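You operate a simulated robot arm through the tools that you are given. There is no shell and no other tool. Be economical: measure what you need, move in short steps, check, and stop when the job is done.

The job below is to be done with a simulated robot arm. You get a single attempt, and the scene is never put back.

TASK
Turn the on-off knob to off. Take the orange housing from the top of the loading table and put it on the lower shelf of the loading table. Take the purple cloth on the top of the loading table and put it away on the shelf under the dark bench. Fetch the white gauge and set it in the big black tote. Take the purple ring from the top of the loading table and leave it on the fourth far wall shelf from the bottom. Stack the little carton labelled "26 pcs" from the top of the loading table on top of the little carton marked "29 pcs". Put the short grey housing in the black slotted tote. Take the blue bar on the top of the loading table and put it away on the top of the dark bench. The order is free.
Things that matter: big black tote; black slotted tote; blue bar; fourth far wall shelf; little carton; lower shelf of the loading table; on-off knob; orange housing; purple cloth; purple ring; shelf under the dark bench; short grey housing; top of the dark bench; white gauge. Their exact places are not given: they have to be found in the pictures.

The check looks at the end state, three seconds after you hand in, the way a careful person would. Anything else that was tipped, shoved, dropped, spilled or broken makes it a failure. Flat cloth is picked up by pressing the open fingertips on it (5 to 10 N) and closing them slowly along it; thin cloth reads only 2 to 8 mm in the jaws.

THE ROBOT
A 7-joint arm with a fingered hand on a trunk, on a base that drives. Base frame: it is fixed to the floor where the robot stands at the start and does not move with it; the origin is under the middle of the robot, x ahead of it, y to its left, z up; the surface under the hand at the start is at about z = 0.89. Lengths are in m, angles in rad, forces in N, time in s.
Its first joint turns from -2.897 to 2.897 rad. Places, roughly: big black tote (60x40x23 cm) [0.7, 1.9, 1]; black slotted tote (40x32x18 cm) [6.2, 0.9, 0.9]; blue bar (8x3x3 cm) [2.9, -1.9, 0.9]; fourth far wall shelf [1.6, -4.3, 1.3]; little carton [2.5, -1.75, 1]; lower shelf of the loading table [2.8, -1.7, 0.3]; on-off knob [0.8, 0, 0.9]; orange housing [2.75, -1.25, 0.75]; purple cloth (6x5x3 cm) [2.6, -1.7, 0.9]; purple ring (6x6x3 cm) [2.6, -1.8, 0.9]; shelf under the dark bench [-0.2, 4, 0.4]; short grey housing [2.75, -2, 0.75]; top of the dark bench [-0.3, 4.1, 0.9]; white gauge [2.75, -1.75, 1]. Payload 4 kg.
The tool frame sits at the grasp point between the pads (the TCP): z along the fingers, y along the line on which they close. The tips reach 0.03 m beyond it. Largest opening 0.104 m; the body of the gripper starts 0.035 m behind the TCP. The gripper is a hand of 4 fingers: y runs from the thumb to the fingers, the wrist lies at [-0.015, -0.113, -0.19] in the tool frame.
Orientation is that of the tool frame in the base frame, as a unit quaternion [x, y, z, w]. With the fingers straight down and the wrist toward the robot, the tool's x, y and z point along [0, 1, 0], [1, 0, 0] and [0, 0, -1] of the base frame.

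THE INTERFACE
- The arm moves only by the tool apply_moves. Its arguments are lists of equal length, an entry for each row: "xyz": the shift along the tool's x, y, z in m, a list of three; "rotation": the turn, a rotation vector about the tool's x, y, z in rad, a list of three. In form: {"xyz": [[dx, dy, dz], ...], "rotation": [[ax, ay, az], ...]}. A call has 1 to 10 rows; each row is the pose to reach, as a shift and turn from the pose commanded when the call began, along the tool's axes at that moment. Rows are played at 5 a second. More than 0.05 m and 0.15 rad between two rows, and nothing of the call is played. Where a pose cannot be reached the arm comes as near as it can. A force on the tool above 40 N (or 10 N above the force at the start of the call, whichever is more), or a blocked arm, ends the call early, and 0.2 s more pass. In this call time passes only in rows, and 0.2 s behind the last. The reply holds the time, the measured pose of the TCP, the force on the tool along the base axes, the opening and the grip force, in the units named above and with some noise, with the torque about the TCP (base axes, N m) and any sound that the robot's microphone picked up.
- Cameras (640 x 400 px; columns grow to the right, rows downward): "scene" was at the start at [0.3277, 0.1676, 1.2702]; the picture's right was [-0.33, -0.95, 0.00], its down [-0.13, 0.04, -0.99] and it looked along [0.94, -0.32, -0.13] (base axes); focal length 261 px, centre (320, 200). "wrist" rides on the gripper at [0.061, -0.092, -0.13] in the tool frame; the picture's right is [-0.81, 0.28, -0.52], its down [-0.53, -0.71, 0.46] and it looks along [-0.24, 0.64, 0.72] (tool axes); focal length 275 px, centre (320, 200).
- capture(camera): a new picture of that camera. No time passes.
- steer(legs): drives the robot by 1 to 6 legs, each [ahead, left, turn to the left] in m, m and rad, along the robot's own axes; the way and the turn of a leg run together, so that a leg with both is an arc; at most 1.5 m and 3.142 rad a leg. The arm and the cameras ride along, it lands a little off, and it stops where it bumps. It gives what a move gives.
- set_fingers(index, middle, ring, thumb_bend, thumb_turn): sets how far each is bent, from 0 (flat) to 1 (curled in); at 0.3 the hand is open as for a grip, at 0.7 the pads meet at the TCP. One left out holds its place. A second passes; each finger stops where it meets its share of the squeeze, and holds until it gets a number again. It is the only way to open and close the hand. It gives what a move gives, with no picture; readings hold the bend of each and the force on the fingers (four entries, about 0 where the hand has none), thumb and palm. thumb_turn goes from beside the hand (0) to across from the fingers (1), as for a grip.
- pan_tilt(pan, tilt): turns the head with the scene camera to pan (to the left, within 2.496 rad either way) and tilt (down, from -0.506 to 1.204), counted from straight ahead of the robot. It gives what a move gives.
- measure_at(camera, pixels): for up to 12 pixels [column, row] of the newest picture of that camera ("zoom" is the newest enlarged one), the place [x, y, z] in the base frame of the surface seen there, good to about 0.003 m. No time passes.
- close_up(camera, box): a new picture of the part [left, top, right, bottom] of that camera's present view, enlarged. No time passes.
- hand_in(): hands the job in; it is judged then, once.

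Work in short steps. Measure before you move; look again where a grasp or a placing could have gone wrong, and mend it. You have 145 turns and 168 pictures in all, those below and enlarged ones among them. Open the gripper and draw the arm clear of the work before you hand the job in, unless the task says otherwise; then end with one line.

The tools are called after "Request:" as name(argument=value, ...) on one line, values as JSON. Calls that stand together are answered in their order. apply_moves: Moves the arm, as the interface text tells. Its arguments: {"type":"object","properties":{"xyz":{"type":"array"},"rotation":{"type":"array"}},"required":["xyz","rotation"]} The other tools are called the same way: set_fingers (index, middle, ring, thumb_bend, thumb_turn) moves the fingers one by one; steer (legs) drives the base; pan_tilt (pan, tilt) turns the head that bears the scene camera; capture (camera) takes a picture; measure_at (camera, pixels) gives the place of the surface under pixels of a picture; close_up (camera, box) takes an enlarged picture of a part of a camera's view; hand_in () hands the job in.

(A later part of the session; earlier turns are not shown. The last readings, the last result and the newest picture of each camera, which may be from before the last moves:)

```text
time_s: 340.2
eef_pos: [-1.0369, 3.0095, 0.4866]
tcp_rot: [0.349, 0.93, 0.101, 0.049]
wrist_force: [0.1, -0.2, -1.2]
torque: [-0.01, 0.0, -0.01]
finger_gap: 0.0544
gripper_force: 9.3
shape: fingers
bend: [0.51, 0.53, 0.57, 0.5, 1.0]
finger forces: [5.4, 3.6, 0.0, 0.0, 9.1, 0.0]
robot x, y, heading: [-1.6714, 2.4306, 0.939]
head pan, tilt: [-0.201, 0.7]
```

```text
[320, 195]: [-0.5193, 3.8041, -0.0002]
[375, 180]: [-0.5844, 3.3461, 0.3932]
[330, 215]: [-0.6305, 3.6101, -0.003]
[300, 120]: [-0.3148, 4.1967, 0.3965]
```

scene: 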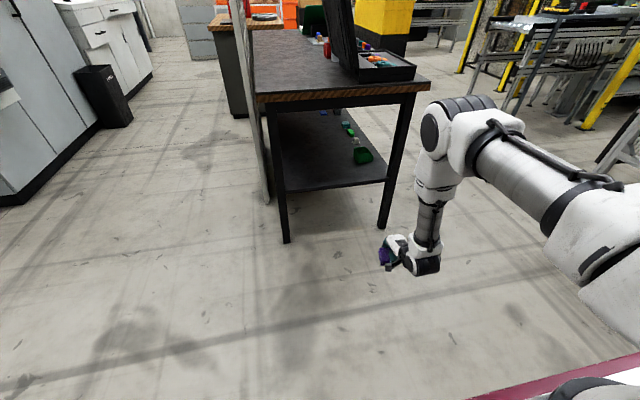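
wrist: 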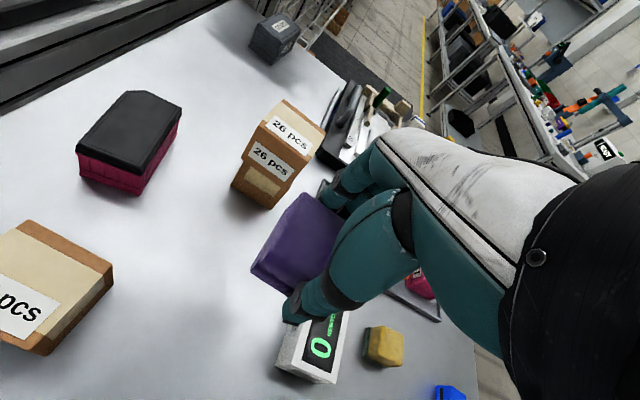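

In position before the open end. I extend the arm 0.17 m, shift 5 cm left, then drive in 0.3 m and look.

Request:
apply_moves(xyz=[[0.013, 0.042, 0.0085], [0.026, 0.084, 0.017], [0.039, 0.126, 0.0255], [0.05, 0.167, 0.034]], rotation=[[0, 0, -0.02], [0, 0, -0.04], [0, 0, -0.06], [0, 0, -0.074]])

Request:
steer(legs=[[0.3, 0, -0.01]])

Request:
capture(camera="scene")

Request:
capture(camera="wrist")

```text
time_s: 341.2
eef_pos: [-0.9639, 3.1711, 0.4895]
tcp_rot: [0.313, 0.943, 0.098, 0.05]
wrist_force: [0.3, -0.2, -0.1]
torque: [-0.04, 0.0, -0.01]
finger_gap: 0.0545
gripper_force: 9.2
shape: fingers
bend: [0.51, 0.53, 0.57, 0.5, 1.0]
finger forces: [5.5, 3.6, 0.0, 0.0, 9.1, 0.0]
robot x, y, heading: [-1.6731, 2.4324, 0.942]
head pan, tilt: [-0.201, 0.7]
```

```text
time_s: 343.3
eef_pos: [-0.7733, 3.4116, 0.4912]
tcp_rot: [0.319, 0.941, 0.099, 0.051]
wrist_force: [-0.6, 0.3, -1.0]
torque: [-0.01, -0.01, -0.01]
finger_gap: 0.0546
gripper_force: 8.9
shape: fingers
bend: [0.51, 0.53, 0.57, 0.5, 1.0]
finger forces: [5.4, 3.6, 0.0, 0.0, 9.1, 0.0]
robot x, y, heading: [-1.4925, 2.6774, 0.937]
head pan, tilt: [-0.201, 0.7]
```

```text
70 pictures are left
```

scene: 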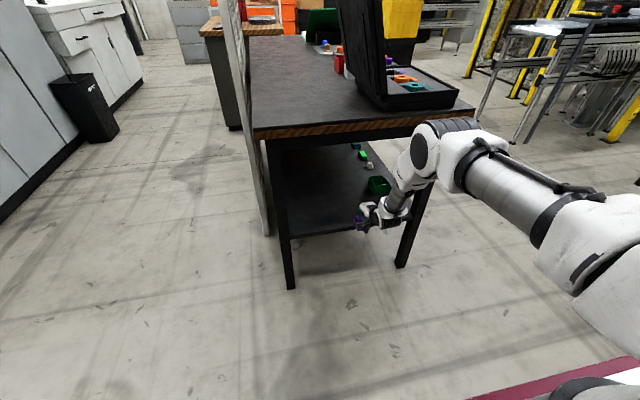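

```text
69 pictures are left
```

wrist: 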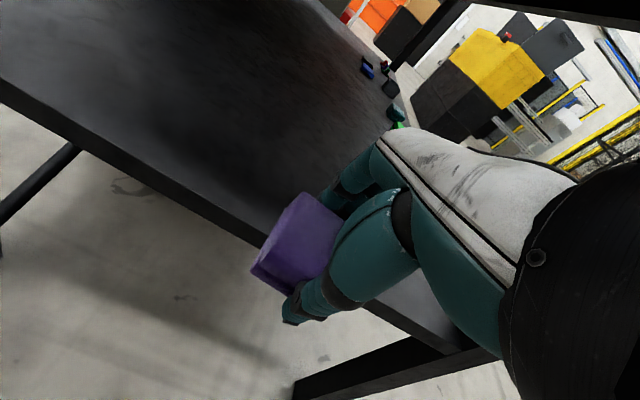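

The cloth is at the shelf's front edge. I check the elbow's distance to the bench top before going another 0.16 m in.

Request:
measure_at(camera="scene", pixels=[[425, 150], [420, 135], [405, 180], [440, 130], [395, 205], [430, 122], [378, 182]])

```text
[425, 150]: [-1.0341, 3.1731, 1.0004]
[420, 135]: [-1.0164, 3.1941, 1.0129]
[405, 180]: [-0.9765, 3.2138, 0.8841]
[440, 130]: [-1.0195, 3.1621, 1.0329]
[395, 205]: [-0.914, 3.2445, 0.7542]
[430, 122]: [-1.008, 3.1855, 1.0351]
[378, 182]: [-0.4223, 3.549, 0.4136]
```

Clear: about 0.3 m to the edge. I drive in 0.16 m and lower to the shelf.

Request:
steer(legs=[[0.16, 0, 0]])

Request:
apply_moves(xyz=[[0, -0.005, 0.025], [0, -0.008, 0.04], [0, -0.01, 0.048]], rotation=[[0, 0, 0], [0, 0, 0], [0, 0, 0]])

Request:
capture(camera="wrist")

Request:
measure_at(camera="wrist", pixels=[[255, 270], [280, 292], [240, 280], [200, 300], [300, 210]])

```text
time_s: 344.7
eef_pos: [-0.6812, 3.5434, 0.4898]
tcp_rot: [0.317, 0.942, 0.099, 0.051]
wrist_force: [0.2, -0.1, 0.0]
torque: [0.03, -0.02, -0.04]
finger_gap: 0.0548
gripper_force: 9.2
shape: fingers
bend: [0.51, 0.53, 0.57, 0.5, 1.0]
finger forces: [5.4, 3.6, 0.1, 0.1, 9.1, 0.0]
robot x, y, heading: [-1.3933, 2.8044, 0.936]
head pan, tilt: [-0.201, 0.7]
```

```text
time_s: 345.5
eef_pos: [-0.679, 3.5415, 0.4409]
tcp_rot: [0.317, 0.942, 0.099, 0.051]
wrist_force: [0.4, 0.4, -0.1]
torque: [-0.03, 0.01, -0.01]
finger_gap: 0.0547
gripper_force: 9.1
shape: fingers
bend: [0.51, 0.53, 0.57, 0.5, 1.0]
finger forces: [5.5, 3.6, 0.0, 0.0, 9.5, 0.1]
robot x, y, heading: [-1.3982, 2.8017, 0.929]
head pan, tilt: [-0.201, 0.7]
```

```text
68 pictures are left
```

wrist: 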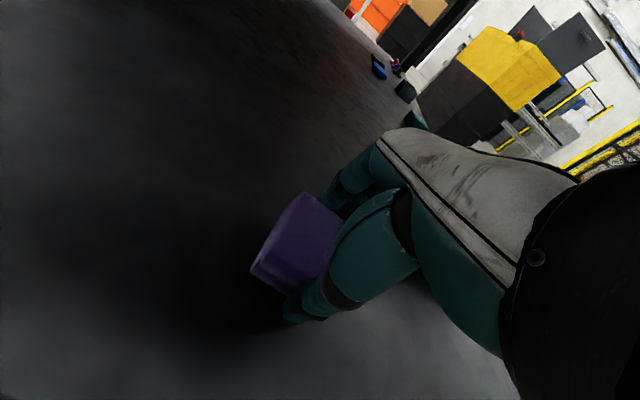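

```text
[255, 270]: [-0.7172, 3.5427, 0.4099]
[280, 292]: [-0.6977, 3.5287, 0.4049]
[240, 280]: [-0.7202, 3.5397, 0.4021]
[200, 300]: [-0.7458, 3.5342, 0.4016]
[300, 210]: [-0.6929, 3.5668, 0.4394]
```

Cloth's lower edge is within a few mm of the shelf. I lower 4 mm, open, rise and draw back.

Request:
apply_moves(xyz=[[0, -0.001, 0.004]], rotation=[[0, 0, 0]])

Request:
set_fingers(index=0.42, middle=0.42, ring=0.42, thumb_bend=0.42)

Request:
set_fingers(index=0.3, middle=0.3, ring=0.3, thumb_bend=0.32)

Request:
apply_moves(xyz=[[0, 0.006, -0.03], [0, 0.012, -0.06], [0, 0.018, -0.09]], rotation=[[0, 0, 0], [0, 0, 0], [0, 0, 0]])

Request:
capture(camera="wrist")

```text
time_s: 345.9
eef_pos: [-0.6773, 3.5443, 0.4399]
tcp_rot: [0.317, 0.941, 0.102, 0.053]
wrist_force: [-5.1, -3.1, 28.9]
torque: [-0.96, 0.87, -0.07]
finger_gap: 0.0555
gripper_force: 22.0
shape: fingers
bend: [0.52, 0.54, 0.57, 0.5, 1.0]
finger forces: [4.3, 2.8, 0.0, 0.0, 36.6, 0.0]
robot x, y, heading: [-1.3972, 2.8082, 0.938]
head pan, tilt: [-0.201, 0.7]
```

```text
time_s: 346.6
eef_pos: [-0.6767, 3.5457, 0.4411]
tcp_rot: [0.317, 0.941, 0.102, 0.053]
wrist_force: [0.3, 1.3, 9.5]
torque: [-0.26, 0.21, 0.01]
finger_gap: 0.0696
gripper_force: 5.3
shape: fingers
bend: [0.42, 0.42, 0.42, 0.44, 0.99]
finger forces: [0.0, 0.0, 0.1, 0.0, 9.7, 0.1]
robot x, y, heading: [-1.3964, 2.8038, 0.934]
head pan, tilt: [-0.201, 0.7]
stopped: the force on the tool passed its limit at 41 N (the readings are from after the stop); the commanded pose is now the measured one
```

```text
time_s: 347.6
eef_pos: [-0.6764, 3.5454, 0.4401]
tcp_rot: [0.317, 0.941, 0.101, 0.052]
wrist_force: [3.3, 3.1, 14.3]
torque: [-0.51, 0.42, 0.0]
finger_gap: 0.0969
gripper_force: 7.3
shape: fingers
bend: [0.3, 0.3, 0.3, 0.34, 0.98]
finger forces: [0.0, 0.0, 0.0, 0.0, 15.1, 0.0]
robot x, y, heading: [-1.3973, 2.8042, 0.935]
head pan, tilt: [-0.201, 0.7]
```

```text
time_s: 348.4
eef_pos: [-0.6828, 3.5445, 0.5304]
tcp_rot: [0.317, 0.942, 0.101, 0.051]
wrist_force: [0.0, -1.1, -0.2]
torque: [0.04, 0.04, -0.04]
finger_gap: 0.1002
gripper_force: 0.1
shape: fingers
bend: [0.3, 0.3, 0.3, 0.32, 0.98]
finger forces: [0.0, 0.0, 0.0, 0.0, 0.0, 0.1]
robot x, y, heading: [-1.3956, 2.8103, 0.935]
head pan, tilt: [-0.201, 0.7]
```

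```text
67 pictures are left
```

wrist: 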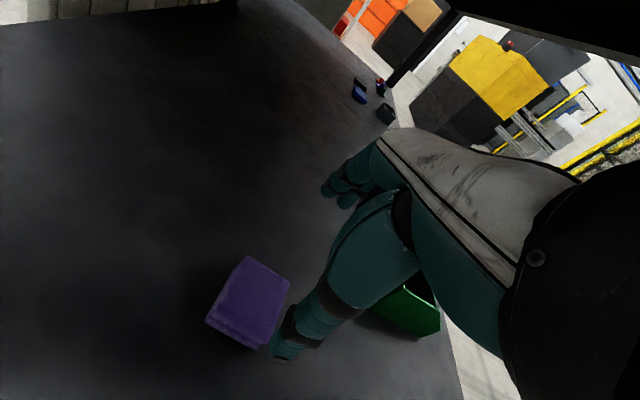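

The cloth lies on the shelf. I back out, raise the arm, and look right for the way to the big black tote.

Request:
steer(legs=[[-0.6, 0, 0]])

Request:
apply_moves(xyz=[[0, 0, -0.045], [0, 0, -0.09], [0, 0, -0.135], [0, 0, -0.18], [0, 0, -0.225], [0, 0, -0.27], [0, 0, -0.315], [0, 0, -0.36], [0, 0, -0.405], [0, 0, -0.45]], rotation=[[0.02, 0, 0], [0.04, 0, 0], [0.06, 0, 0], [0.08, 0, 0], [0.1, 0, 0], [0.12, 0, 0], [0.14, 0, 0], [0.16, 0, 0], [0.18, 0, 0], [0.2, 0, 0]])

Request:
apply_moves(xyz=[[0, -0.02, -0.045], [0, -0.04, -0.09], [0, -0.06, -0.135], [0, -0.08, -0.18], [0, -0.1, -0.22]], rotation=[[0, 0, 0], [0, 0, 0], [0, 0, 0], [0, 0, 0], [0, 0, 0]])

Request:
pan_tilt(pan=-0.95, tilt=0.25)

Request:
capture(camera="scene")

```text
time_s: 351.8
eef_pos: [-1.0428, 3.0573, 0.5307]
tcp_rot: [0.318, 0.941, 0.1, 0.052]
wrist_force: [0.9, 0.1, 0.6]
torque: [-0.01, -0.01, 0.01]
finger_gap: 0.1004
gripper_force: 0.0
shape: fingers
bend: [0.3, 0.3, 0.3, 0.32, 0.98]
finger forces: [0.0, 0.1, 0.0, 0.0, 0.1, 0.0]
robot x, y, heading: [-1.7576, 2.3197, 0.934]
head pan, tilt: [-0.201, 0.7]
```

```text
time_s: 354.0
eef_pos: [-1.1138, 2.9864, 0.9699]
tcp_rot: [0.322, 0.947, 0.007, 0.019]
wrist_force: [-0.1, -0.6, 0.1]
torque: [-0.04, 0.01, -0.01]
finger_gap: 0.1005
gripper_force: 0.0
shape: fingers
bend: [0.3, 0.3, 0.3, 0.32, 0.98]
finger forces: [0.0, 0.0, 0.0, 0.0, 0.0, 0.0]
robot x, y, heading: [-1.7557, 2.318, 0.934]
head pan, tilt: [-0.201, 0.7]
```

```text
time_s: 355.2
eef_pos: [-1.1848, 2.9063, 1.185]
tcp_rot: [0.322, 0.947, 0.006, 0.021]
wrist_force: [0.5, 0.6, 0.1]
torque: [-0.01, 0.03, 0.02]
finger_gap: 0.1002
gripper_force: 0.0
shape: fingers
bend: [0.3, 0.3, 0.3, 0.32, 0.98]
finger forces: [0.1, 0.0, 0.0, 0.0, 0.0, 0.0]
robot x, y, heading: [-1.7571, 2.3219, 0.933]
head pan, tilt: [-0.201, 0.7]
```

```text
time_s: 356.3
eef_pos: [-1.1847, 2.9064, 1.1851]
tcp_rot: [0.321, 0.947, 0.007, 0.02]
wrist_force: [0.8, 0.9, 0.5]
torque: [-0.01, -0.04, -0.01]
finger_gap: 0.1005
gripper_force: 0.0
shape: fingers
bend: [0.3, 0.3, 0.3, 0.32, 0.98]
finger forces: [0.0, 0.1, 0.0, 0.1, 0.1, 0.1]
robot x, y, heading: [-1.7577, 2.3205, 0.931]
head pan, tilt: [-0.949, 0.25]
```

```text
66 pictures are left
```

scene: 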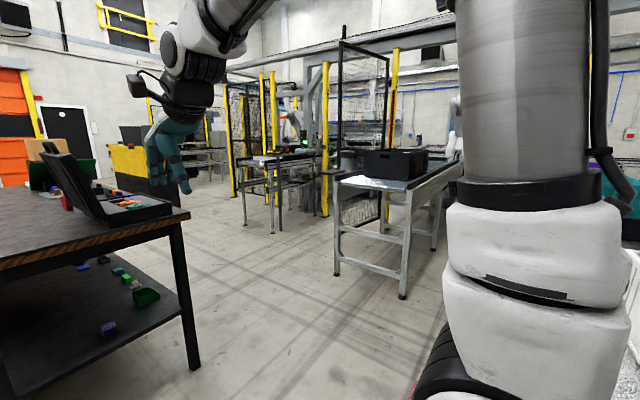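

The big black tote stands at (395,163), with an open floor from here. I measure it and the bench top's free area.

Request:
measure_at(camera="scene", pixels=[[363, 152], [425, 152], [385, 176], [410, 170], [402, 297], [335, 273], [435, 245], [370, 184], [460, 165], [60, 235], [100, 225], [40, 255]])

Request:
close_up(camera="scene", box=[320, 120, 480, 230])

```text
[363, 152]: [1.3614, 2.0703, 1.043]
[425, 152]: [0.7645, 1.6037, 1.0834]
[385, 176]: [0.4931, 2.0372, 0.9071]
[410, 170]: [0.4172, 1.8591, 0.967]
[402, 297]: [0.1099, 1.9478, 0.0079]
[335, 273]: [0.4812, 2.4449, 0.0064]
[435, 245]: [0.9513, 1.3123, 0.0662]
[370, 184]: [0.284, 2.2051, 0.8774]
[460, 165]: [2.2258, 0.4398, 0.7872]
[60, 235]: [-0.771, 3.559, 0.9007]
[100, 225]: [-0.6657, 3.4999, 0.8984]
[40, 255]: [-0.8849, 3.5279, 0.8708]
```

```text
3.64 times, centred on (400, 175) of scene
```

zoom: 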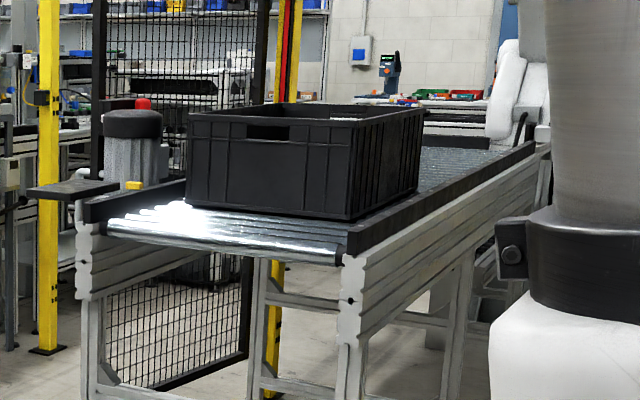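

Tote: near face at U≈-0.82, V 1.73–2.13, rim 1.085; I'll come to it facing +u later. Now back to the loading table for the gauge.

Request:
steer(legs=[[0, 0.35, 0], [-0.95, 0, 0], [0, 0, -1.575], [1.5, 0, 0], [1.5, 0, 0], [1.0, 0, 0]])

```text
time_s: 385.8
eef_pos: [1.0915, -1.2755, 1.1848]
tcp_rot: [0.9, 0.435, -0.01, 0.019]
wrist_force: [-0.6, -0.3, 0.6]
torque: [-0.04, -0.05, 0.0]
finger_gap: 0.1003
gripper_force: 0.0
shape: fingers
bend: [0.3, 0.3, 0.3, 0.32, 0.98]
finger forces: [0.0, 0.0, 0.0, 0.0, 0.0, 0.0]
robot x, y, heading: [0.513, -0.6925, -0.653]
head pan, tilt: [-0.949, 0.25]
```

On track (U 0.83, V -0.25). I continue round to the table's far side.

Request:
steer(legs=[[0.75, -0.8, 0.01], [1.2, -0.15, 0], [1.5, 0, 0], [0, 0, -3.13], [0.05, -1.37, 0]])

Request:
pan_tilt(pan=-0.2, tilt=0.6)

Request:
capture(camera="scene")

```text
time_s: 389.4
eef_pos: [1.0274, -1.9599, 1.1807]
tcp_rot: [0.932, 0.361, 0.0, 0.016]
wrist_force: [0.1, 0.1, -0.9]
torque: [-0.05, 0.04, 0.0]
finger_gap: 0.1005
gripper_force: 0.0
shape: fingers
bend: [0.3, 0.3, 0.3, 0.32, 0.98]
finger forces: [0.0, 0.0, 0.1, 0.0, 0.1, 0.0]
robot x, y, heading: [0.5667, -1.2824, -0.812]
head pan, tilt: [-0.949, 0.25]
stopped in leg 1: the robot was blocked; the commanded pose is now the measured one
```

```text
time_s: 390.5
eef_pos: [1.0275, -1.9611, 1.1818]
tcp_rot: [0.932, 0.362, -0.001, 0.015]
wrist_force: [0.4, -0.5, 0.3]
torque: [-0.01, 0.0, -0.01]
finger_gap: 0.1006
gripper_force: 0.0
shape: fingers
bend: [0.3, 0.3, 0.3, 0.32, 0.98]
finger forces: [0.0, 0.1, 0.1, 0.0, 0.0, 0.0]
robot x, y, heading: [0.5663, -1.2773, -0.807]
head pan, tilt: [-0.201, 0.6]
```

```text
64 pictures are left
```

scene: 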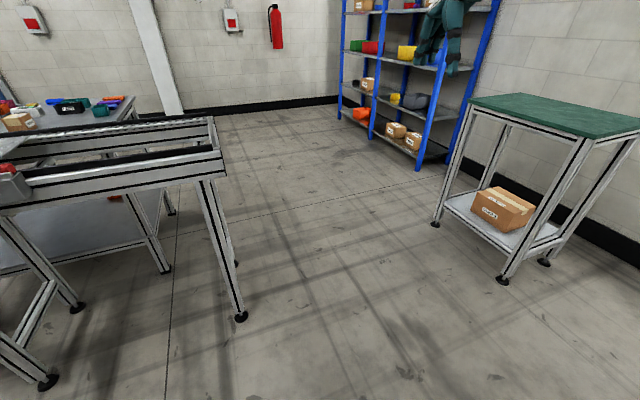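

Blocked in leg 1: my basket probably touched the carton table at right rear. I look there before moving.

Request:
pan_tilt(pan=-2.1, tilt=0.5)

Request:
capture(camera="scene")

```text
time_s: 392.4
eef_pos: [1.0267, -1.9596, 1.1814]
tcp_rot: [0.932, 0.361, -0.002, 0.016]
wrist_force: [-0.4, 0.6, -0.5]
torque: [-0.02, 0.02, -0.02]
finger_gap: 0.1005
gripper_force: 0.1
shape: fingers
bend: [0.3, 0.3, 0.3, 0.32, 0.98]
finger forces: [0.1, 0.1, 0.0, 0.0, 0.0, 0.0]
robot x, y, heading: [0.5651, -1.2794, -0.812]
head pan, tilt: [-2.1, 0.499]
```

```text
63 pictures are left
```

scene: 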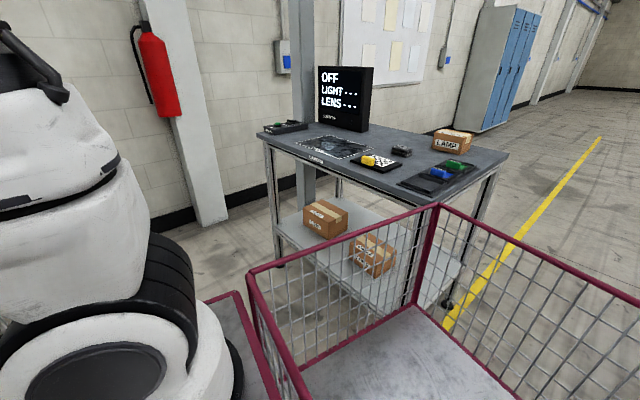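

Nothing on it moved or tipped; the basket merely rests against its corner. I pull ahead first, then straighten and continue.

Request:
steer(legs=[[0.6, 0.08, 0], [0, 0, 0.165], [0.9, -0.48, 0], [1.5, 0, 0], [0, 0, -3.13], [0.0, -1.4, 0]])

Request:
pan_tilt(pan=-0.2, tilt=0.6)

Request:
capture(camera="scene")

```text
time_s: 422.5
eef_pos: [2.9854, -1.8033, 1.1815]
tcp_rot: [-0.431, 0.902, 0.015, 0.0]
wrist_force: [-0.1, 1.1, -0.5]
torque: [0.01, 0.02, 0.0]
finger_gap: 0.1006
gripper_force: 0.0
shape: fingers
bend: [0.3, 0.3, 0.3, 0.32, 0.98]
finger forces: [0.0, 0.0, 0.1, 0.0, 0.0, 0.0]
robot x, y, heading: [3.5428, -2.4089, 2.478]
head pan, tilt: [-2.1, 0.499]
```

```text
time_s: 424.4
eef_pos: [2.9848, -1.8028, 1.1806]
tcp_rot: [-0.43, 0.903, 0.015, 0.0]
wrist_force: [0.0, 0.6, -0.3]
torque: [0.01, 0.0, 0.0]
finger_gap: 0.1004
gripper_force: 0.1
shape: fingers
bend: [0.3, 0.3, 0.3, 0.32, 0.98]
finger forces: [0.0, 0.0, 0.0, 0.1, 0.1, 0.0]
robot x, y, heading: [3.5437, -2.4091, 2.477]
head pan, tilt: [-0.201, 0.6]
```

```text
62 pictures are left
```

scene: 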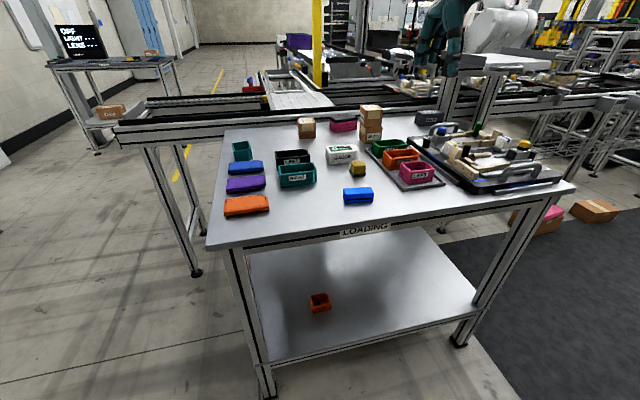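

Everything stands as before. Gauge centre is (2.734,-1.723); I go above it, hand a bit narrower because of the yellow block.

Request:
set_fingers(index=0.36, middle=0.36, ring=0.36, thumb_bend=0.36)

Request:
apply_moves(xyz=[[0.012, 0.031, 0.029], [0.024, 0.062, 0.058], [0.036, 0.093, 0.087], [0.048, 0.124, 0.116], [0.06, 0.155, 0.145], [0.072, 0.186, 0.174], [0.084, 0.217, 0.203], [0.096, 0.245, 0.23]], rotation=[[0, 0, -0.005], [0, 0, -0.01], [0, 0, -0.015], [0, 0, -0.02], [0, 0, -0.025], [0, 0, -0.03], [0, 0, -0.035], [0, 0, -0.039]])

Request:
capture(camera="wrist")

Request:
measure_at(camera="wrist", pixels=[[285, 345], [322, 197], [340, 208], [280, 260], [260, 280], [300, 240]])

Request:
close_up(camera="scene", box=[290, 90, 410, 200])

```text
time_s: 425.4
eef_pos: [2.9861, -1.8028, 1.1806]
tcp_rot: [-0.43, 0.903, 0.015, 0.0]
wrist_force: [-0.1, 1.2, -0.3]
torque: [0.03, 0.03, 0.03]
finger_gap: 0.0884
gripper_force: 0.1
shape: fingers
bend: [0.36, 0.36, 0.36, 0.36, 0.98]
finger forces: [0.0, 0.0, 0.0, 0.0, 0.0, 0.1]
robot x, y, heading: [3.5448, -2.4091, 2.478]
head pan, tilt: [-0.201, 0.6]
```

```text
time_s: 427.2
eef_pos: [2.7288, -1.7167, 0.9566]
tcp_rot: [-0.447, 0.894, 0.017, 0.0]
wrist_force: [1.0, -1.0, 1.1]
torque: [0.0, 0.01, 0.04]
finger_gap: 0.0885
gripper_force: 0.0
shape: fingers
bend: [0.36, 0.36, 0.36, 0.36, 0.98]
finger forces: [0.1, 0.0, 0.0, 0.1, 0.1, 0.0]
robot x, y, heading: [3.546, -2.4073, 2.474]
head pan, tilt: [-0.201, 0.6]
```

```text
61 pictures are left
```

wrist: 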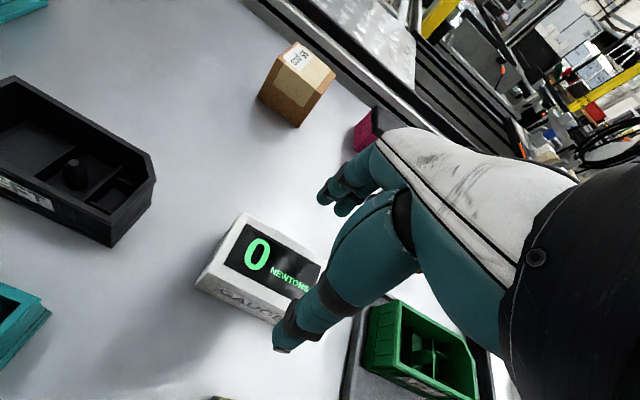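

```text
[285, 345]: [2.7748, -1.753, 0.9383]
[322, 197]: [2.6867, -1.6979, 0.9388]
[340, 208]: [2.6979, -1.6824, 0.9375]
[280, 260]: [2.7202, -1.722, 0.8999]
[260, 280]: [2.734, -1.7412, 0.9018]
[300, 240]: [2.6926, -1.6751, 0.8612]
```

```text
3.64 times, centred on (350, 145) of scene
```

zoom: 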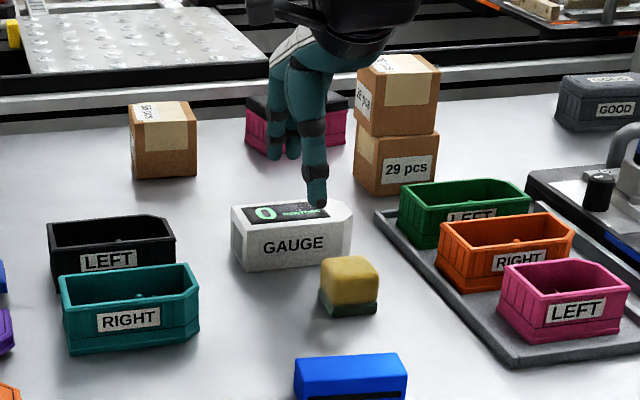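

Centred: thumb U 3.272, fingers 3.168, gauge 3.195–3.247. Lower, grip, lift.

Request:
apply_moves(xyz=[[0, 0, 0.03], [0, 0, 0.06]], rotation=[[0, 0, 0], [0, 0, 0]])

Request:
set_fingers(index=0.58, middle=0.58, ring=0.58, thumb_bend=0.59)

Request:
apply_moves(xyz=[[0, 0, -0.03], [0, 0, -0.07], [0, 0, -0.11], [0, 0, -0.15], [0, -0.02, -0.19], [0, -0.04, -0.23], [0, -0.08, -0.26], [0, -0.12, -0.29]], rotation=[[0, 0, 0], [0, 0, 0], [0, 0, 0], [0, 0, 0], [0, 0, 0], [0, 0, 0], [0, 0, 0], [0, 0, 0]])

Request:
capture(camera="wrist")

```text
time_s: 427.8
eef_pos: [2.7308, -1.7138, 0.8971]
tcp_rot: [-0.448, 0.894, 0.016, 0.0]
wrist_force: [-0.2, -0.1, 1.1]
torque: [0.03, -0.02, 0.01]
finger_gap: 0.0885
gripper_force: 0.1
shape: fingers
bend: [0.36, 0.36, 0.36, 0.36, 0.98]
finger forces: [0.0, 0.0, 0.1, 0.0, 0.0, 0.0]
robot x, y, heading: [3.542, -2.4092, 2.483]
head pan, tilt: [-0.201, 0.6]
```

```text
time_s: 428.8
eef_pos: [2.7308, -1.7129, 0.8966]
tcp_rot: [-0.448, 0.894, 0.015, 0.0]
wrist_force: [-0.3, -0.2, 0.4]
torque: [0.06, 0.04, 0.03]
finger_gap: 0.0506
gripper_force: 10.7
shape: fingers
bend: [0.52, 0.53, 0.53, 0.51, 1.0]
finger forces: [4.3, 3.4, 3.2, 0.1, 10.5, 0.1]
robot x, y, heading: [3.5419, -2.4043, 2.481]
head pan, tilt: [-0.201, 0.6]
```

```text
time_s: 430.6
eef_pos: [2.8315, -1.7938, 1.1823]
tcp_rot: [-0.448, 0.894, 0.015, 0.0]
wrist_force: [0.4, -0.1, -2.6]
torque: [0.0, -0.02, 0.01]
finger_gap: 0.0507
gripper_force: 10.3
shape: fingers
bend: [0.52, 0.54, 0.53, 0.51, 1.0]
finger forces: [4.0, 3.2, 3.0, 0.0, 10.2, 0.0]
robot x, y, heading: [3.5447, -2.4036, 2.48]
head pan, tilt: [-0.201, 0.6]
```

```text
59 pictures are left
```

wrist: 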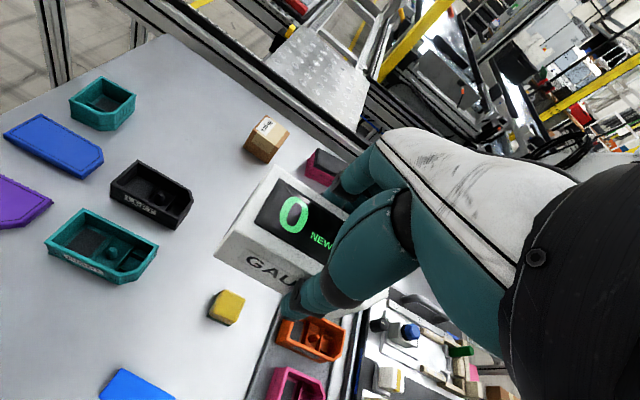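

The gauge is held. I drive the known route to the corridor's far end.

Request:
steer(legs=[[0, 1.42, 0.018], [1.5, 0, 0], [1.25, -0.1, 0], [0.75, -0.82, 0], [1.5, 0, 0], [1.5, 0, 0]])

```text
time_s: 469.9
eef_pos: [-2.478, 1.9307, 1.1839]
tcp_rot: [-0.436, 0.9, 0.016, 0.0]
wrist_force: [0.3, 0.1, -2.5]
torque: [0.02, 0.01, -0.04]
finger_gap: 0.0505
gripper_force: 10.8
shape: fingers
bend: [0.52, 0.54, 0.54, 0.51, 1.0]
finger forces: [4.1, 3.2, 2.9, 0.0, 10.3, 0.1]
robot x, y, heading: [-1.7818, 1.3, 2.453]
head pan, tilt: [-0.201, 0.6]
```

Request:
steer(legs=[[1.0, 0, 0], [0, 0, -3.0965], [0, 1.5, 0], [0, 0.2, 0], [1.2, 0, 0]])

Request:
pan_tilt(pan=-0.1, tilt=0.45)

Request:
capture(camera="scene")

```text
time_s: 496.2
eef_pos: [0.1284, 1.8503, 1.1843]
tcp_rot: [0.9, 0.435, 0.0, 0.017]
wrist_force: [-0.6, 0.3, -1.6]
torque: [0.02, 0.0, -0.03]
finger_gap: 0.049
gripper_force: 8.7
shape: fingers
bend: [0.53, 0.54, 0.54, 0.52, 1.0]
finger forces: [3.3, 2.6, 2.3, 0.0, 8.2, 0.1]
robot x, y, heading: [-0.5648, 2.4869, -0.686]
head pan, tilt: [-0.201, 0.6]
```

```text
time_s: 496.9
eef_pos: [0.1274, 1.8505, 1.1842]
tcp_rot: [0.9, 0.435, 0.0, 0.016]
wrist_force: [1.3, 0.6, -2.0]
torque: [0.0, 0.02, -0.02]
finger_gap: 0.0489
gripper_force: 7.9
shape: fingers
bend: [0.53, 0.54, 0.54, 0.52, 1.0]
finger forces: [3.3, 2.7, 2.4, 0.0, 8.2, 0.0]
robot x, y, heading: [-0.5649, 2.4812, -0.693]
head pan, tilt: [-0.099, 0.45]
```

```text
58 pictures are left
```

scene: 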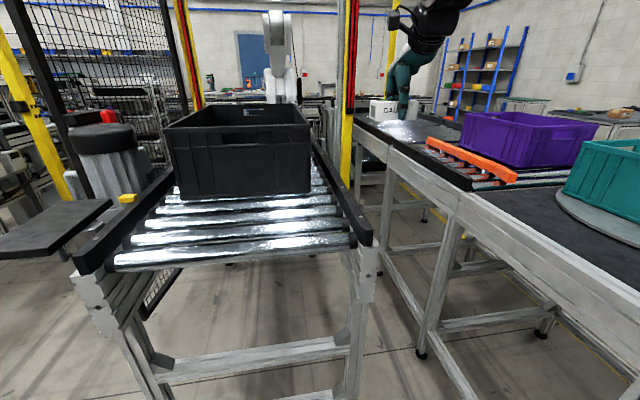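

The big tote stands ahead at (240,150). I measure it and the conveyor ends.

Request:
measure_at(camera="scene", pixels=[[178, 140], [305, 135], [180, 195], [308, 190], [240, 105], [290, 112], [115, 268], [350, 245], [370, 240], [430, 150], [425, 350], [560, 250]])

```text
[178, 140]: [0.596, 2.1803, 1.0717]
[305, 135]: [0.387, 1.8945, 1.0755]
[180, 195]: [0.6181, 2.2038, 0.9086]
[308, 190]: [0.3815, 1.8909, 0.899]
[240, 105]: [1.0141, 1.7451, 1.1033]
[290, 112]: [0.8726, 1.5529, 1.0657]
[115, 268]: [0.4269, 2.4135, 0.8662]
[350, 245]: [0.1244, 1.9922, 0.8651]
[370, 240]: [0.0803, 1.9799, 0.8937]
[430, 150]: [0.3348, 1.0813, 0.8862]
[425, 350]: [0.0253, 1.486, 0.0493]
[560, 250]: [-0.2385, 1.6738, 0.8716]
```

Tote: U -0.83…-0.23, V 1.75–2.10, rim ≈1.10. I raise the gauge 5 cm, then drive up to the conveyor's end.

Request:
apply_moves(xyz=[[0, 0, -0.03], [0, -0.02, -0.06]], rotation=[[0, 0, 0], [0, 0, 0]])

Request:
steer(legs=[[0, 0, 0.045], [0.36, 0.2, 0]])

Request:
capture(camera="scene")

Request:
capture(camera="wrist")

```text
time_s: 497.5
eef_pos: [0.1111, 1.8658, 1.2425]
tcp_rot: [0.9, 0.435, 0.0, 0.015]
wrist_force: [0.4, 0.1, -1.3]
torque: [0.02, -0.02, -0.01]
finger_gap: 0.049
gripper_force: 8.6
shape: fingers
bend: [0.53, 0.54, 0.54, 0.52, 1.0]
finger forces: [3.4, 2.5, 2.4, 0.0, 8.3, 0.1]
robot x, y, heading: [-0.5702, 2.487, -0.69]
head pan, tilt: [-0.099, 0.45]
```

```text
time_s: 500.4
eef_pos: [0.5466, 1.8342, 1.2419]
tcp_rot: [0.89, 0.455, 0.001, 0.016]
wrist_force: [0.2, 0.0, -1.3]
torque: [-0.01, 0.03, 0.02]
finger_gap: 0.0489
gripper_force: 8.2
shape: fingers
bend: [0.53, 0.54, 0.54, 0.52, 1.0]
finger forces: [3.4, 2.6, 2.4, 0.0, 8.3, 0.0]
robot x, y, heading: [-0.1615, 2.4222, -0.647]
head pan, tilt: [-0.099, 0.45]
```

```text
57 pictures are left
```

scene: 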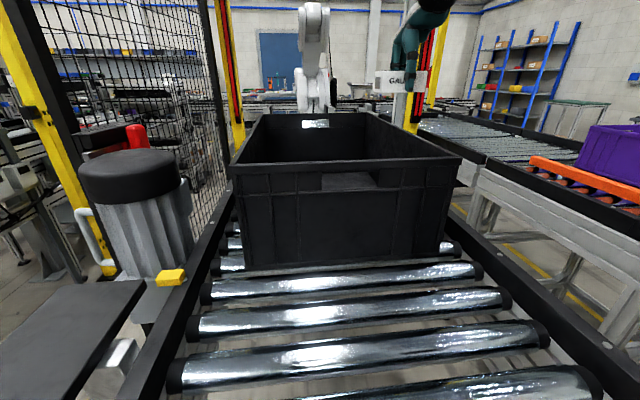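

```text
56 pictures are left
```

wrist: 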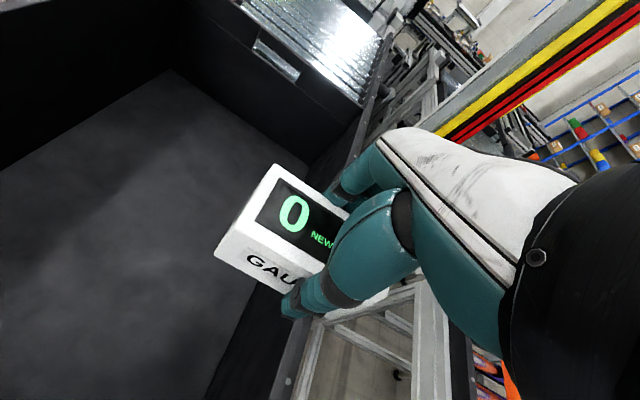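

I shift 12 cm left and 6 cm forward to the tote's middle, measuring its floor.

Request:
measure_at(camera="wrist", pixels=[[120, 200], [150, 300], [60, 100]])

Request:
apply_moves(xyz=[[0.04, 0.02, 0], [0.08, 0.04, 0], [0.12, 0.06, 0], [0.12, 0.06, 0.045], [0.12, 0.06, 0.09], [0.12, 0.06, 0.135], [0.12, 0.06, 0.18], [0.12, 0.06, 0.22]], rotation=[[0, 0, 0], [0, 0, 0], [0, 0, 0], [0, 0, 0], [0, 0, 0], [0, 0, 0], [0, 0, 0], [0, 0, 0]])

Request:
capture(camera="scene")

```text
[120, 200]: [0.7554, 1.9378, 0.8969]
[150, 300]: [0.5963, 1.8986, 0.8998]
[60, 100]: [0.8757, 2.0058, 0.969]
```

```text
time_s: 502.2
eef_pos: [0.6699, 1.8916, 1.0235]
tcp_rot: [0.891, 0.454, 0.0, 0.016]
wrist_force: [-0.2, 0.3, -0.8]
torque: [-0.01, -0.02, -0.02]
finger_gap: 0.0491
gripper_force: 8.6
shape: fingers
bend: [0.53, 0.54, 0.54, 0.52, 1.0]
finger forces: [3.4, 2.5, 2.3, 0.1, 8.2, 0.0]
robot x, y, heading: [-0.1597, 2.4236, -0.647]
head pan, tilt: [-0.099, 0.45]
```

```text
55 pictures are left
```

scene: 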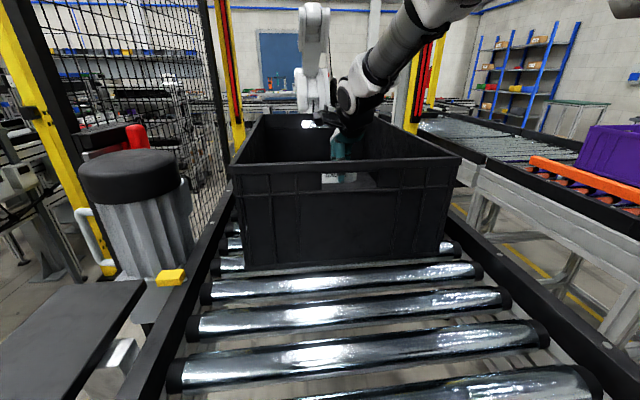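

Floor is at 0.898; the arm seems clear of the rim. I lower the last 8 cm in steps.

Request:
apply_moves(xyz=[[0, 0, 0.03], [0, 0, 0.06], [0, 0, 0.078]], rotation=[[0, 0, 0], [0, 0, 0], [0, 0, 0]])

Request:
close_up(camera="scene", box=[220, 20, 480, 200])

Request:
capture(camera="wrist")

```text
time_s: 503.1
eef_pos: [0.6698, 1.8875, 0.9474]
tcp_rot: [0.891, 0.454, 0.0, 0.016]
wrist_force: [-0.7, 0.2, -1.6]
torque: [0.02, 0.0, 0.02]
finger_gap: 0.0487
gripper_force: 8.0
shape: fingers
bend: [0.53, 0.54, 0.54, 0.52, 1.0]
finger forces: [3.3, 2.5, 2.3, 0.0, 8.0, 0.1]
robot x, y, heading: [-0.1586, 2.4255, -0.648]
head pan, tilt: [-0.099, 0.45]
```

```text
2.22 times, centred on (350, 110) of scene
```

zoom: 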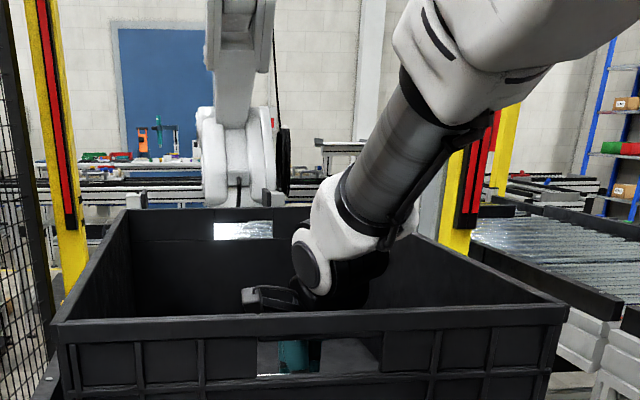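

```text
53 pictures are left
```

wrist: 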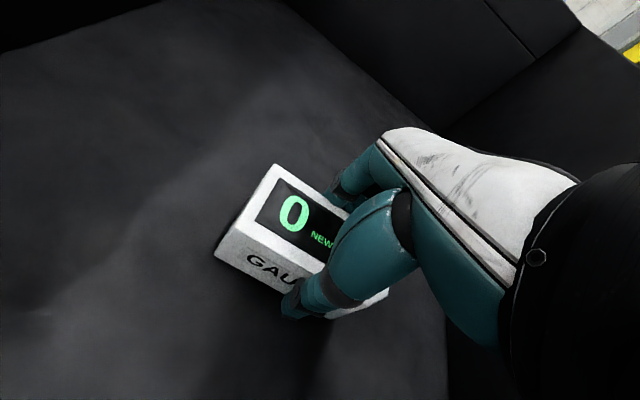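

Arm is inside cleanly. Lower 7 mm, open and rise out.

Request:
apply_moves(xyz=[[0, 0, 0.004], [0, 0, 0.007]], rotation=[[0, 0, 0], [0, 0, 0]])

Request:
set_fingers(index=0.38, middle=0.38, ring=0.38, thumb_bend=0.38)

Request:
apply_moves(xyz=[[0, 0, -0.04], [0, 0, -0.085], [0, 0, -0.13], [0, 0, -0.175], [0, 0, -0.22], [0, 0, -0.265], [0, 0, -0.3], [0, -0.04, -0.31], [0, -0.08, -0.31]], rotation=[[0, 0, 0], [0, 0, 0], [0, 0, 0], [0, 0, 0], [0, 0, 0], [0, 0, 0], [0, 0, 0], [0, 0, 0], [0, 0, 0]])

Request:
capture(camera="wrist")

```text
time_s: 503.6
eef_pos: [0.6708, 1.8888, 0.9381]
tcp_rot: [0.891, 0.455, 0.0, 0.016]
wrist_force: [0.9, -1.6, -0.9]
torque: [-0.02, 0.02, 0.0]
finger_gap: 0.0491
gripper_force: 8.6
shape: fingers
bend: [0.53, 0.54, 0.54, 0.52, 1.0]
finger forces: [3.3, 2.5, 2.4, 0.0, 8.2, 0.0]
robot x, y, heading: [-0.1629, 2.4215, -0.65]
head pan, tilt: [-0.099, 0.45]
```

```text
time_s: 504.6
eef_pos: [0.6709, 1.8875, 0.9382]
tcp_rot: [0.891, 0.454, 0.001, 0.016]
wrist_force: [-0.3, -0.4, 0.5]
torque: [-0.02, 0.0, 0.0]
finger_gap: 0.0827
gripper_force: 0.1
shape: fingers
bend: [0.38, 0.38, 0.38, 0.38, 0.99]
finger forces: [0.0, 0.1, 0.0, 0.1, 0.0, 0.0]
robot x, y, heading: [-0.1556, 2.4251, -0.644]
head pan, tilt: [-0.099, 0.45]
```

```text
time_s: 506.6
eef_pos: [0.6022, 1.9442, 1.2469]
tcp_rot: [0.891, 0.454, 0.0, 0.015]
wrist_force: [0.1, 0.2, -1.2]
torque: [0.02, 0.01, 0.02]
finger_gap: 0.0827
gripper_force: 0.0
shape: fingers
bend: [0.38, 0.38, 0.38, 0.38, 0.99]
finger forces: [0.0, 0.0, 0.1, 0.1, 0.1, 0.0]
robot x, y, heading: [-0.157, 2.4225, -0.648]
head pan, tilt: [-0.099, 0.45]
```

```text
52 pictures are left
```

wrist: 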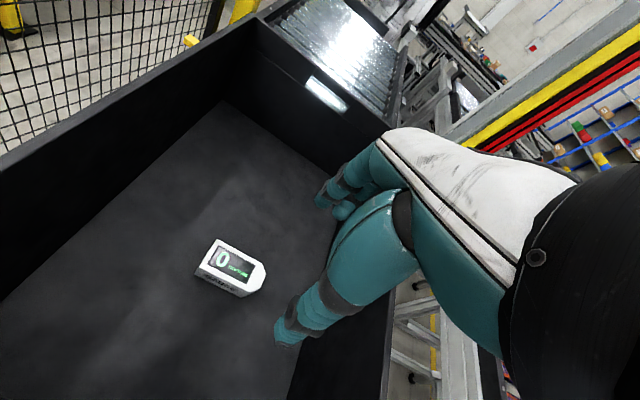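

The gauge lies in the big black tote. Only the blue bar is left; I drive back out the way I came.

Request:
steer(legs=[[-1.4, 0, 0], [-0.22, -0.1, 0], [0, -1.5, 0], [0, -0.55, 0], [1.5, 0, 0], [1.5, 0, 0]])

```text
time_s: 538.7
eef_pos: [0.4768, -0.57, 1.2468]
tcp_rot: [0.887, 0.461, 0.001, 0.016]
wrist_force: [0.1, 1.1, 0.1]
torque: [0.0, -0.01, 0.01]
finger_gap: 0.0828
gripper_force: 0.0
shape: fingers
bend: [0.38, 0.38, 0.38, 0.38, 0.99]
finger forces: [0.0, 0.0, 0.1, 0.1, 0.0, 0.0]
robot x, y, heading: [-0.2871, -0.0998, -0.631]
head pan, tilt: [-0.099, 0.45]
```

At U -0.17, V -0.25. This time I stay nearer the middle until past the carton table.

Request:
steer(legs=[[1.5, -0.19, -0.012], [0.27, 0, 0], [0.55, -0.75, 0], [1.5, 0, 0], [0.6, 0, 0], [0, 0, -3.13]])

```text
refused: leg 1 is longer than a leg can be; nothing moved
```

Leg too long; split it slightly.

Request:
steer(legs=[[1.45, -0.19, -0.012], [0.32, 0, 0], [0.55, -0.75, 0], [1.5, 0, 0], [0.6, 0, 0], [0, 0, -3.13]])

```text
time_s: 569.4
eef_pos: [1.8936, -3.0661, 1.2464]
tcp_rot: [-0.462, 0.887, 0.016, -0.001]
wrist_force: [0.2, -0.4, 0.4]
torque: [0.04, -0.01, -0.03]
finger_gap: 0.0826
gripper_force: 0.2
shape: fingers
bend: [0.38, 0.38, 0.38, 0.38, 0.99]
finger forces: [0.0, 0.0, 0.0, 0.0, 0.0, 0.1]
robot x, y, heading: [2.6627, -3.5348, 2.505]
head pan, tilt: [-0.099, 0.45]
```

Request:
steer(legs=[[0, -1.36, -0.008]])

Request:
pan_tilt(pan=-0.2, tilt=0.7)

Request:
capture(camera="scene")

Request:
close_up(camera="scene", box=[300, 120, 460, 230])

```text
time_s: 576.3
eef_pos: [2.7101, -1.9555, 1.2463]
tcp_rot: [-0.46, 0.888, 0.016, 0.0]
wrist_force: [0.9, -1.0, -0.1]
torque: [-0.03, 0.0, 0.01]
finger_gap: 0.0826
gripper_force: 0.0
shape: fingers
bend: [0.38, 0.38, 0.38, 0.38, 0.99]
finger forces: [0.0, 0.0, 0.0, 0.0, 0.1, 0.1]
robot x, y, heading: [3.4748, -2.4227, 2.506]
head pan, tilt: [-0.099, 0.45]
```

```text
time_s: 577.1
eef_pos: [2.7081, -1.9556, 1.2472]
tcp_rot: [-0.46, 0.888, 0.015, 0.0]
wrist_force: [-0.4, 0.1, -0.4]
torque: [0.0, 0.04, 0.0]
finger_gap: 0.0829
gripper_force: 0.0
shape: fingers
bend: [0.38, 0.38, 0.38, 0.38, 0.99]
finger forces: [0.0, 0.0, 0.0, 0.0, 0.0, 0.1]
robot x, y, heading: [3.4726, -2.4233, 2.507]
head pan, tilt: [-0.201, 0.7]
```

```text
51 pictures are left
```

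scene: 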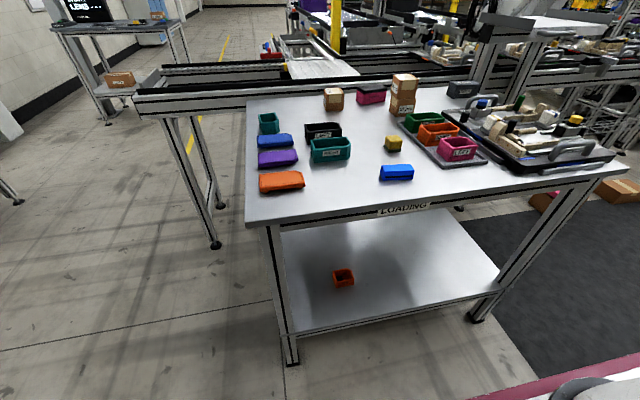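

```text
3.64 times, centred on (380, 175) of scene
```

zoom: 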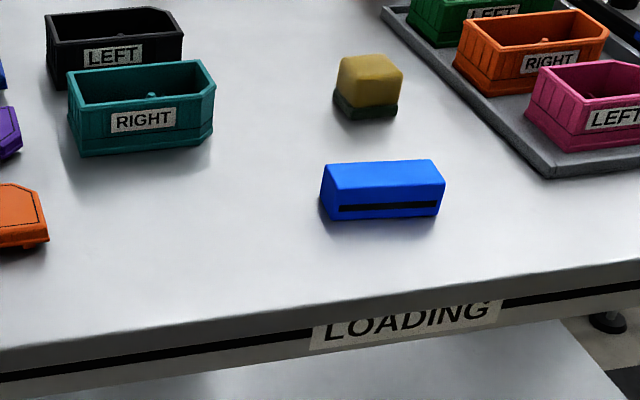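

Now I measure the bar's corners.

Request:
measure_at(camera="zoom", pixels=[[330, 168], [432, 163], [442, 184], [330, 196], [332, 216], [436, 211], [383, 175], [370, 118]])

```text
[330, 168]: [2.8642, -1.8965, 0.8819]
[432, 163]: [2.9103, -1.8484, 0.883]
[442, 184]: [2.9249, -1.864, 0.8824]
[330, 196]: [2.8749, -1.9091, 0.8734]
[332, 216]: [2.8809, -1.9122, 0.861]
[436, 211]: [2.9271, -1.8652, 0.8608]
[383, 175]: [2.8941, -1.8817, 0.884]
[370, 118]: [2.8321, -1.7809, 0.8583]
```

Bar centre is (2.893,-1.882), long axis at about 46°. I go above it, turning the hand to suit.

Request:
apply_moves(xyz=[[-0.021, -0.0136, 0.037], [-0.042, -0.0272, 0.074], [-0.0625, -0.0408, 0.111], [-0.0833, -0.0544, 0.148], [-0.104, -0.068, 0.185], [-0.125, -0.0815, 0.222], [-0.146, -0.095, 0.26], [-0.1667, -0.1087, 0.297]], rotation=[[0, 0, 0.018], [0, 0, 0.036], [0, 0, 0.054], [0, 0, 0.072], [0, 0, 0.09], [0, 0, 0.108], [0, 0, 0.126], [0, 0, 0.145]])

Request:
capture(camera="wrist")

Request:
measure_at(camera="wrist", pixels=[[285, 345], [322, 197], [340, 208], [290, 270], [270, 280], [300, 260]])

```text
time_s: 578.9
eef_pos: [2.8883, -1.8741, 0.9492]
tcp_rot: [-0.394, 0.919, 0.016, -0.003]
wrist_force: [-0.2, -0.2, 0.7]
torque: [0.02, 0.01, 0.01]
finger_gap: 0.083
gripper_force: 0.1
shape: fingers
bend: [0.38, 0.38, 0.38, 0.38, 0.99]
finger forces: [0.0, 0.0, 0.1, 0.0, 0.0, 0.0]
robot x, y, heading: [3.4755, -2.4266, 2.506]
head pan, tilt: [-0.201, 0.7]
```

```text
49 pictures are left
```

wrist: 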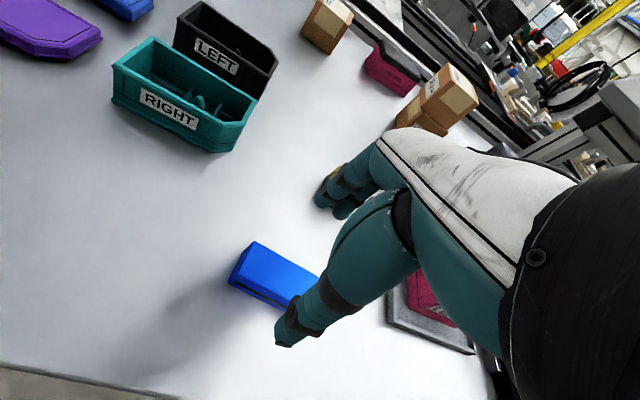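

```text
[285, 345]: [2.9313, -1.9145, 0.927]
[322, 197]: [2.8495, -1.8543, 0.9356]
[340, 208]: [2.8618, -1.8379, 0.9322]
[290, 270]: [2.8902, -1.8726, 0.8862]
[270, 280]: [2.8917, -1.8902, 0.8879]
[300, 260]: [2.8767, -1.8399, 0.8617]
```

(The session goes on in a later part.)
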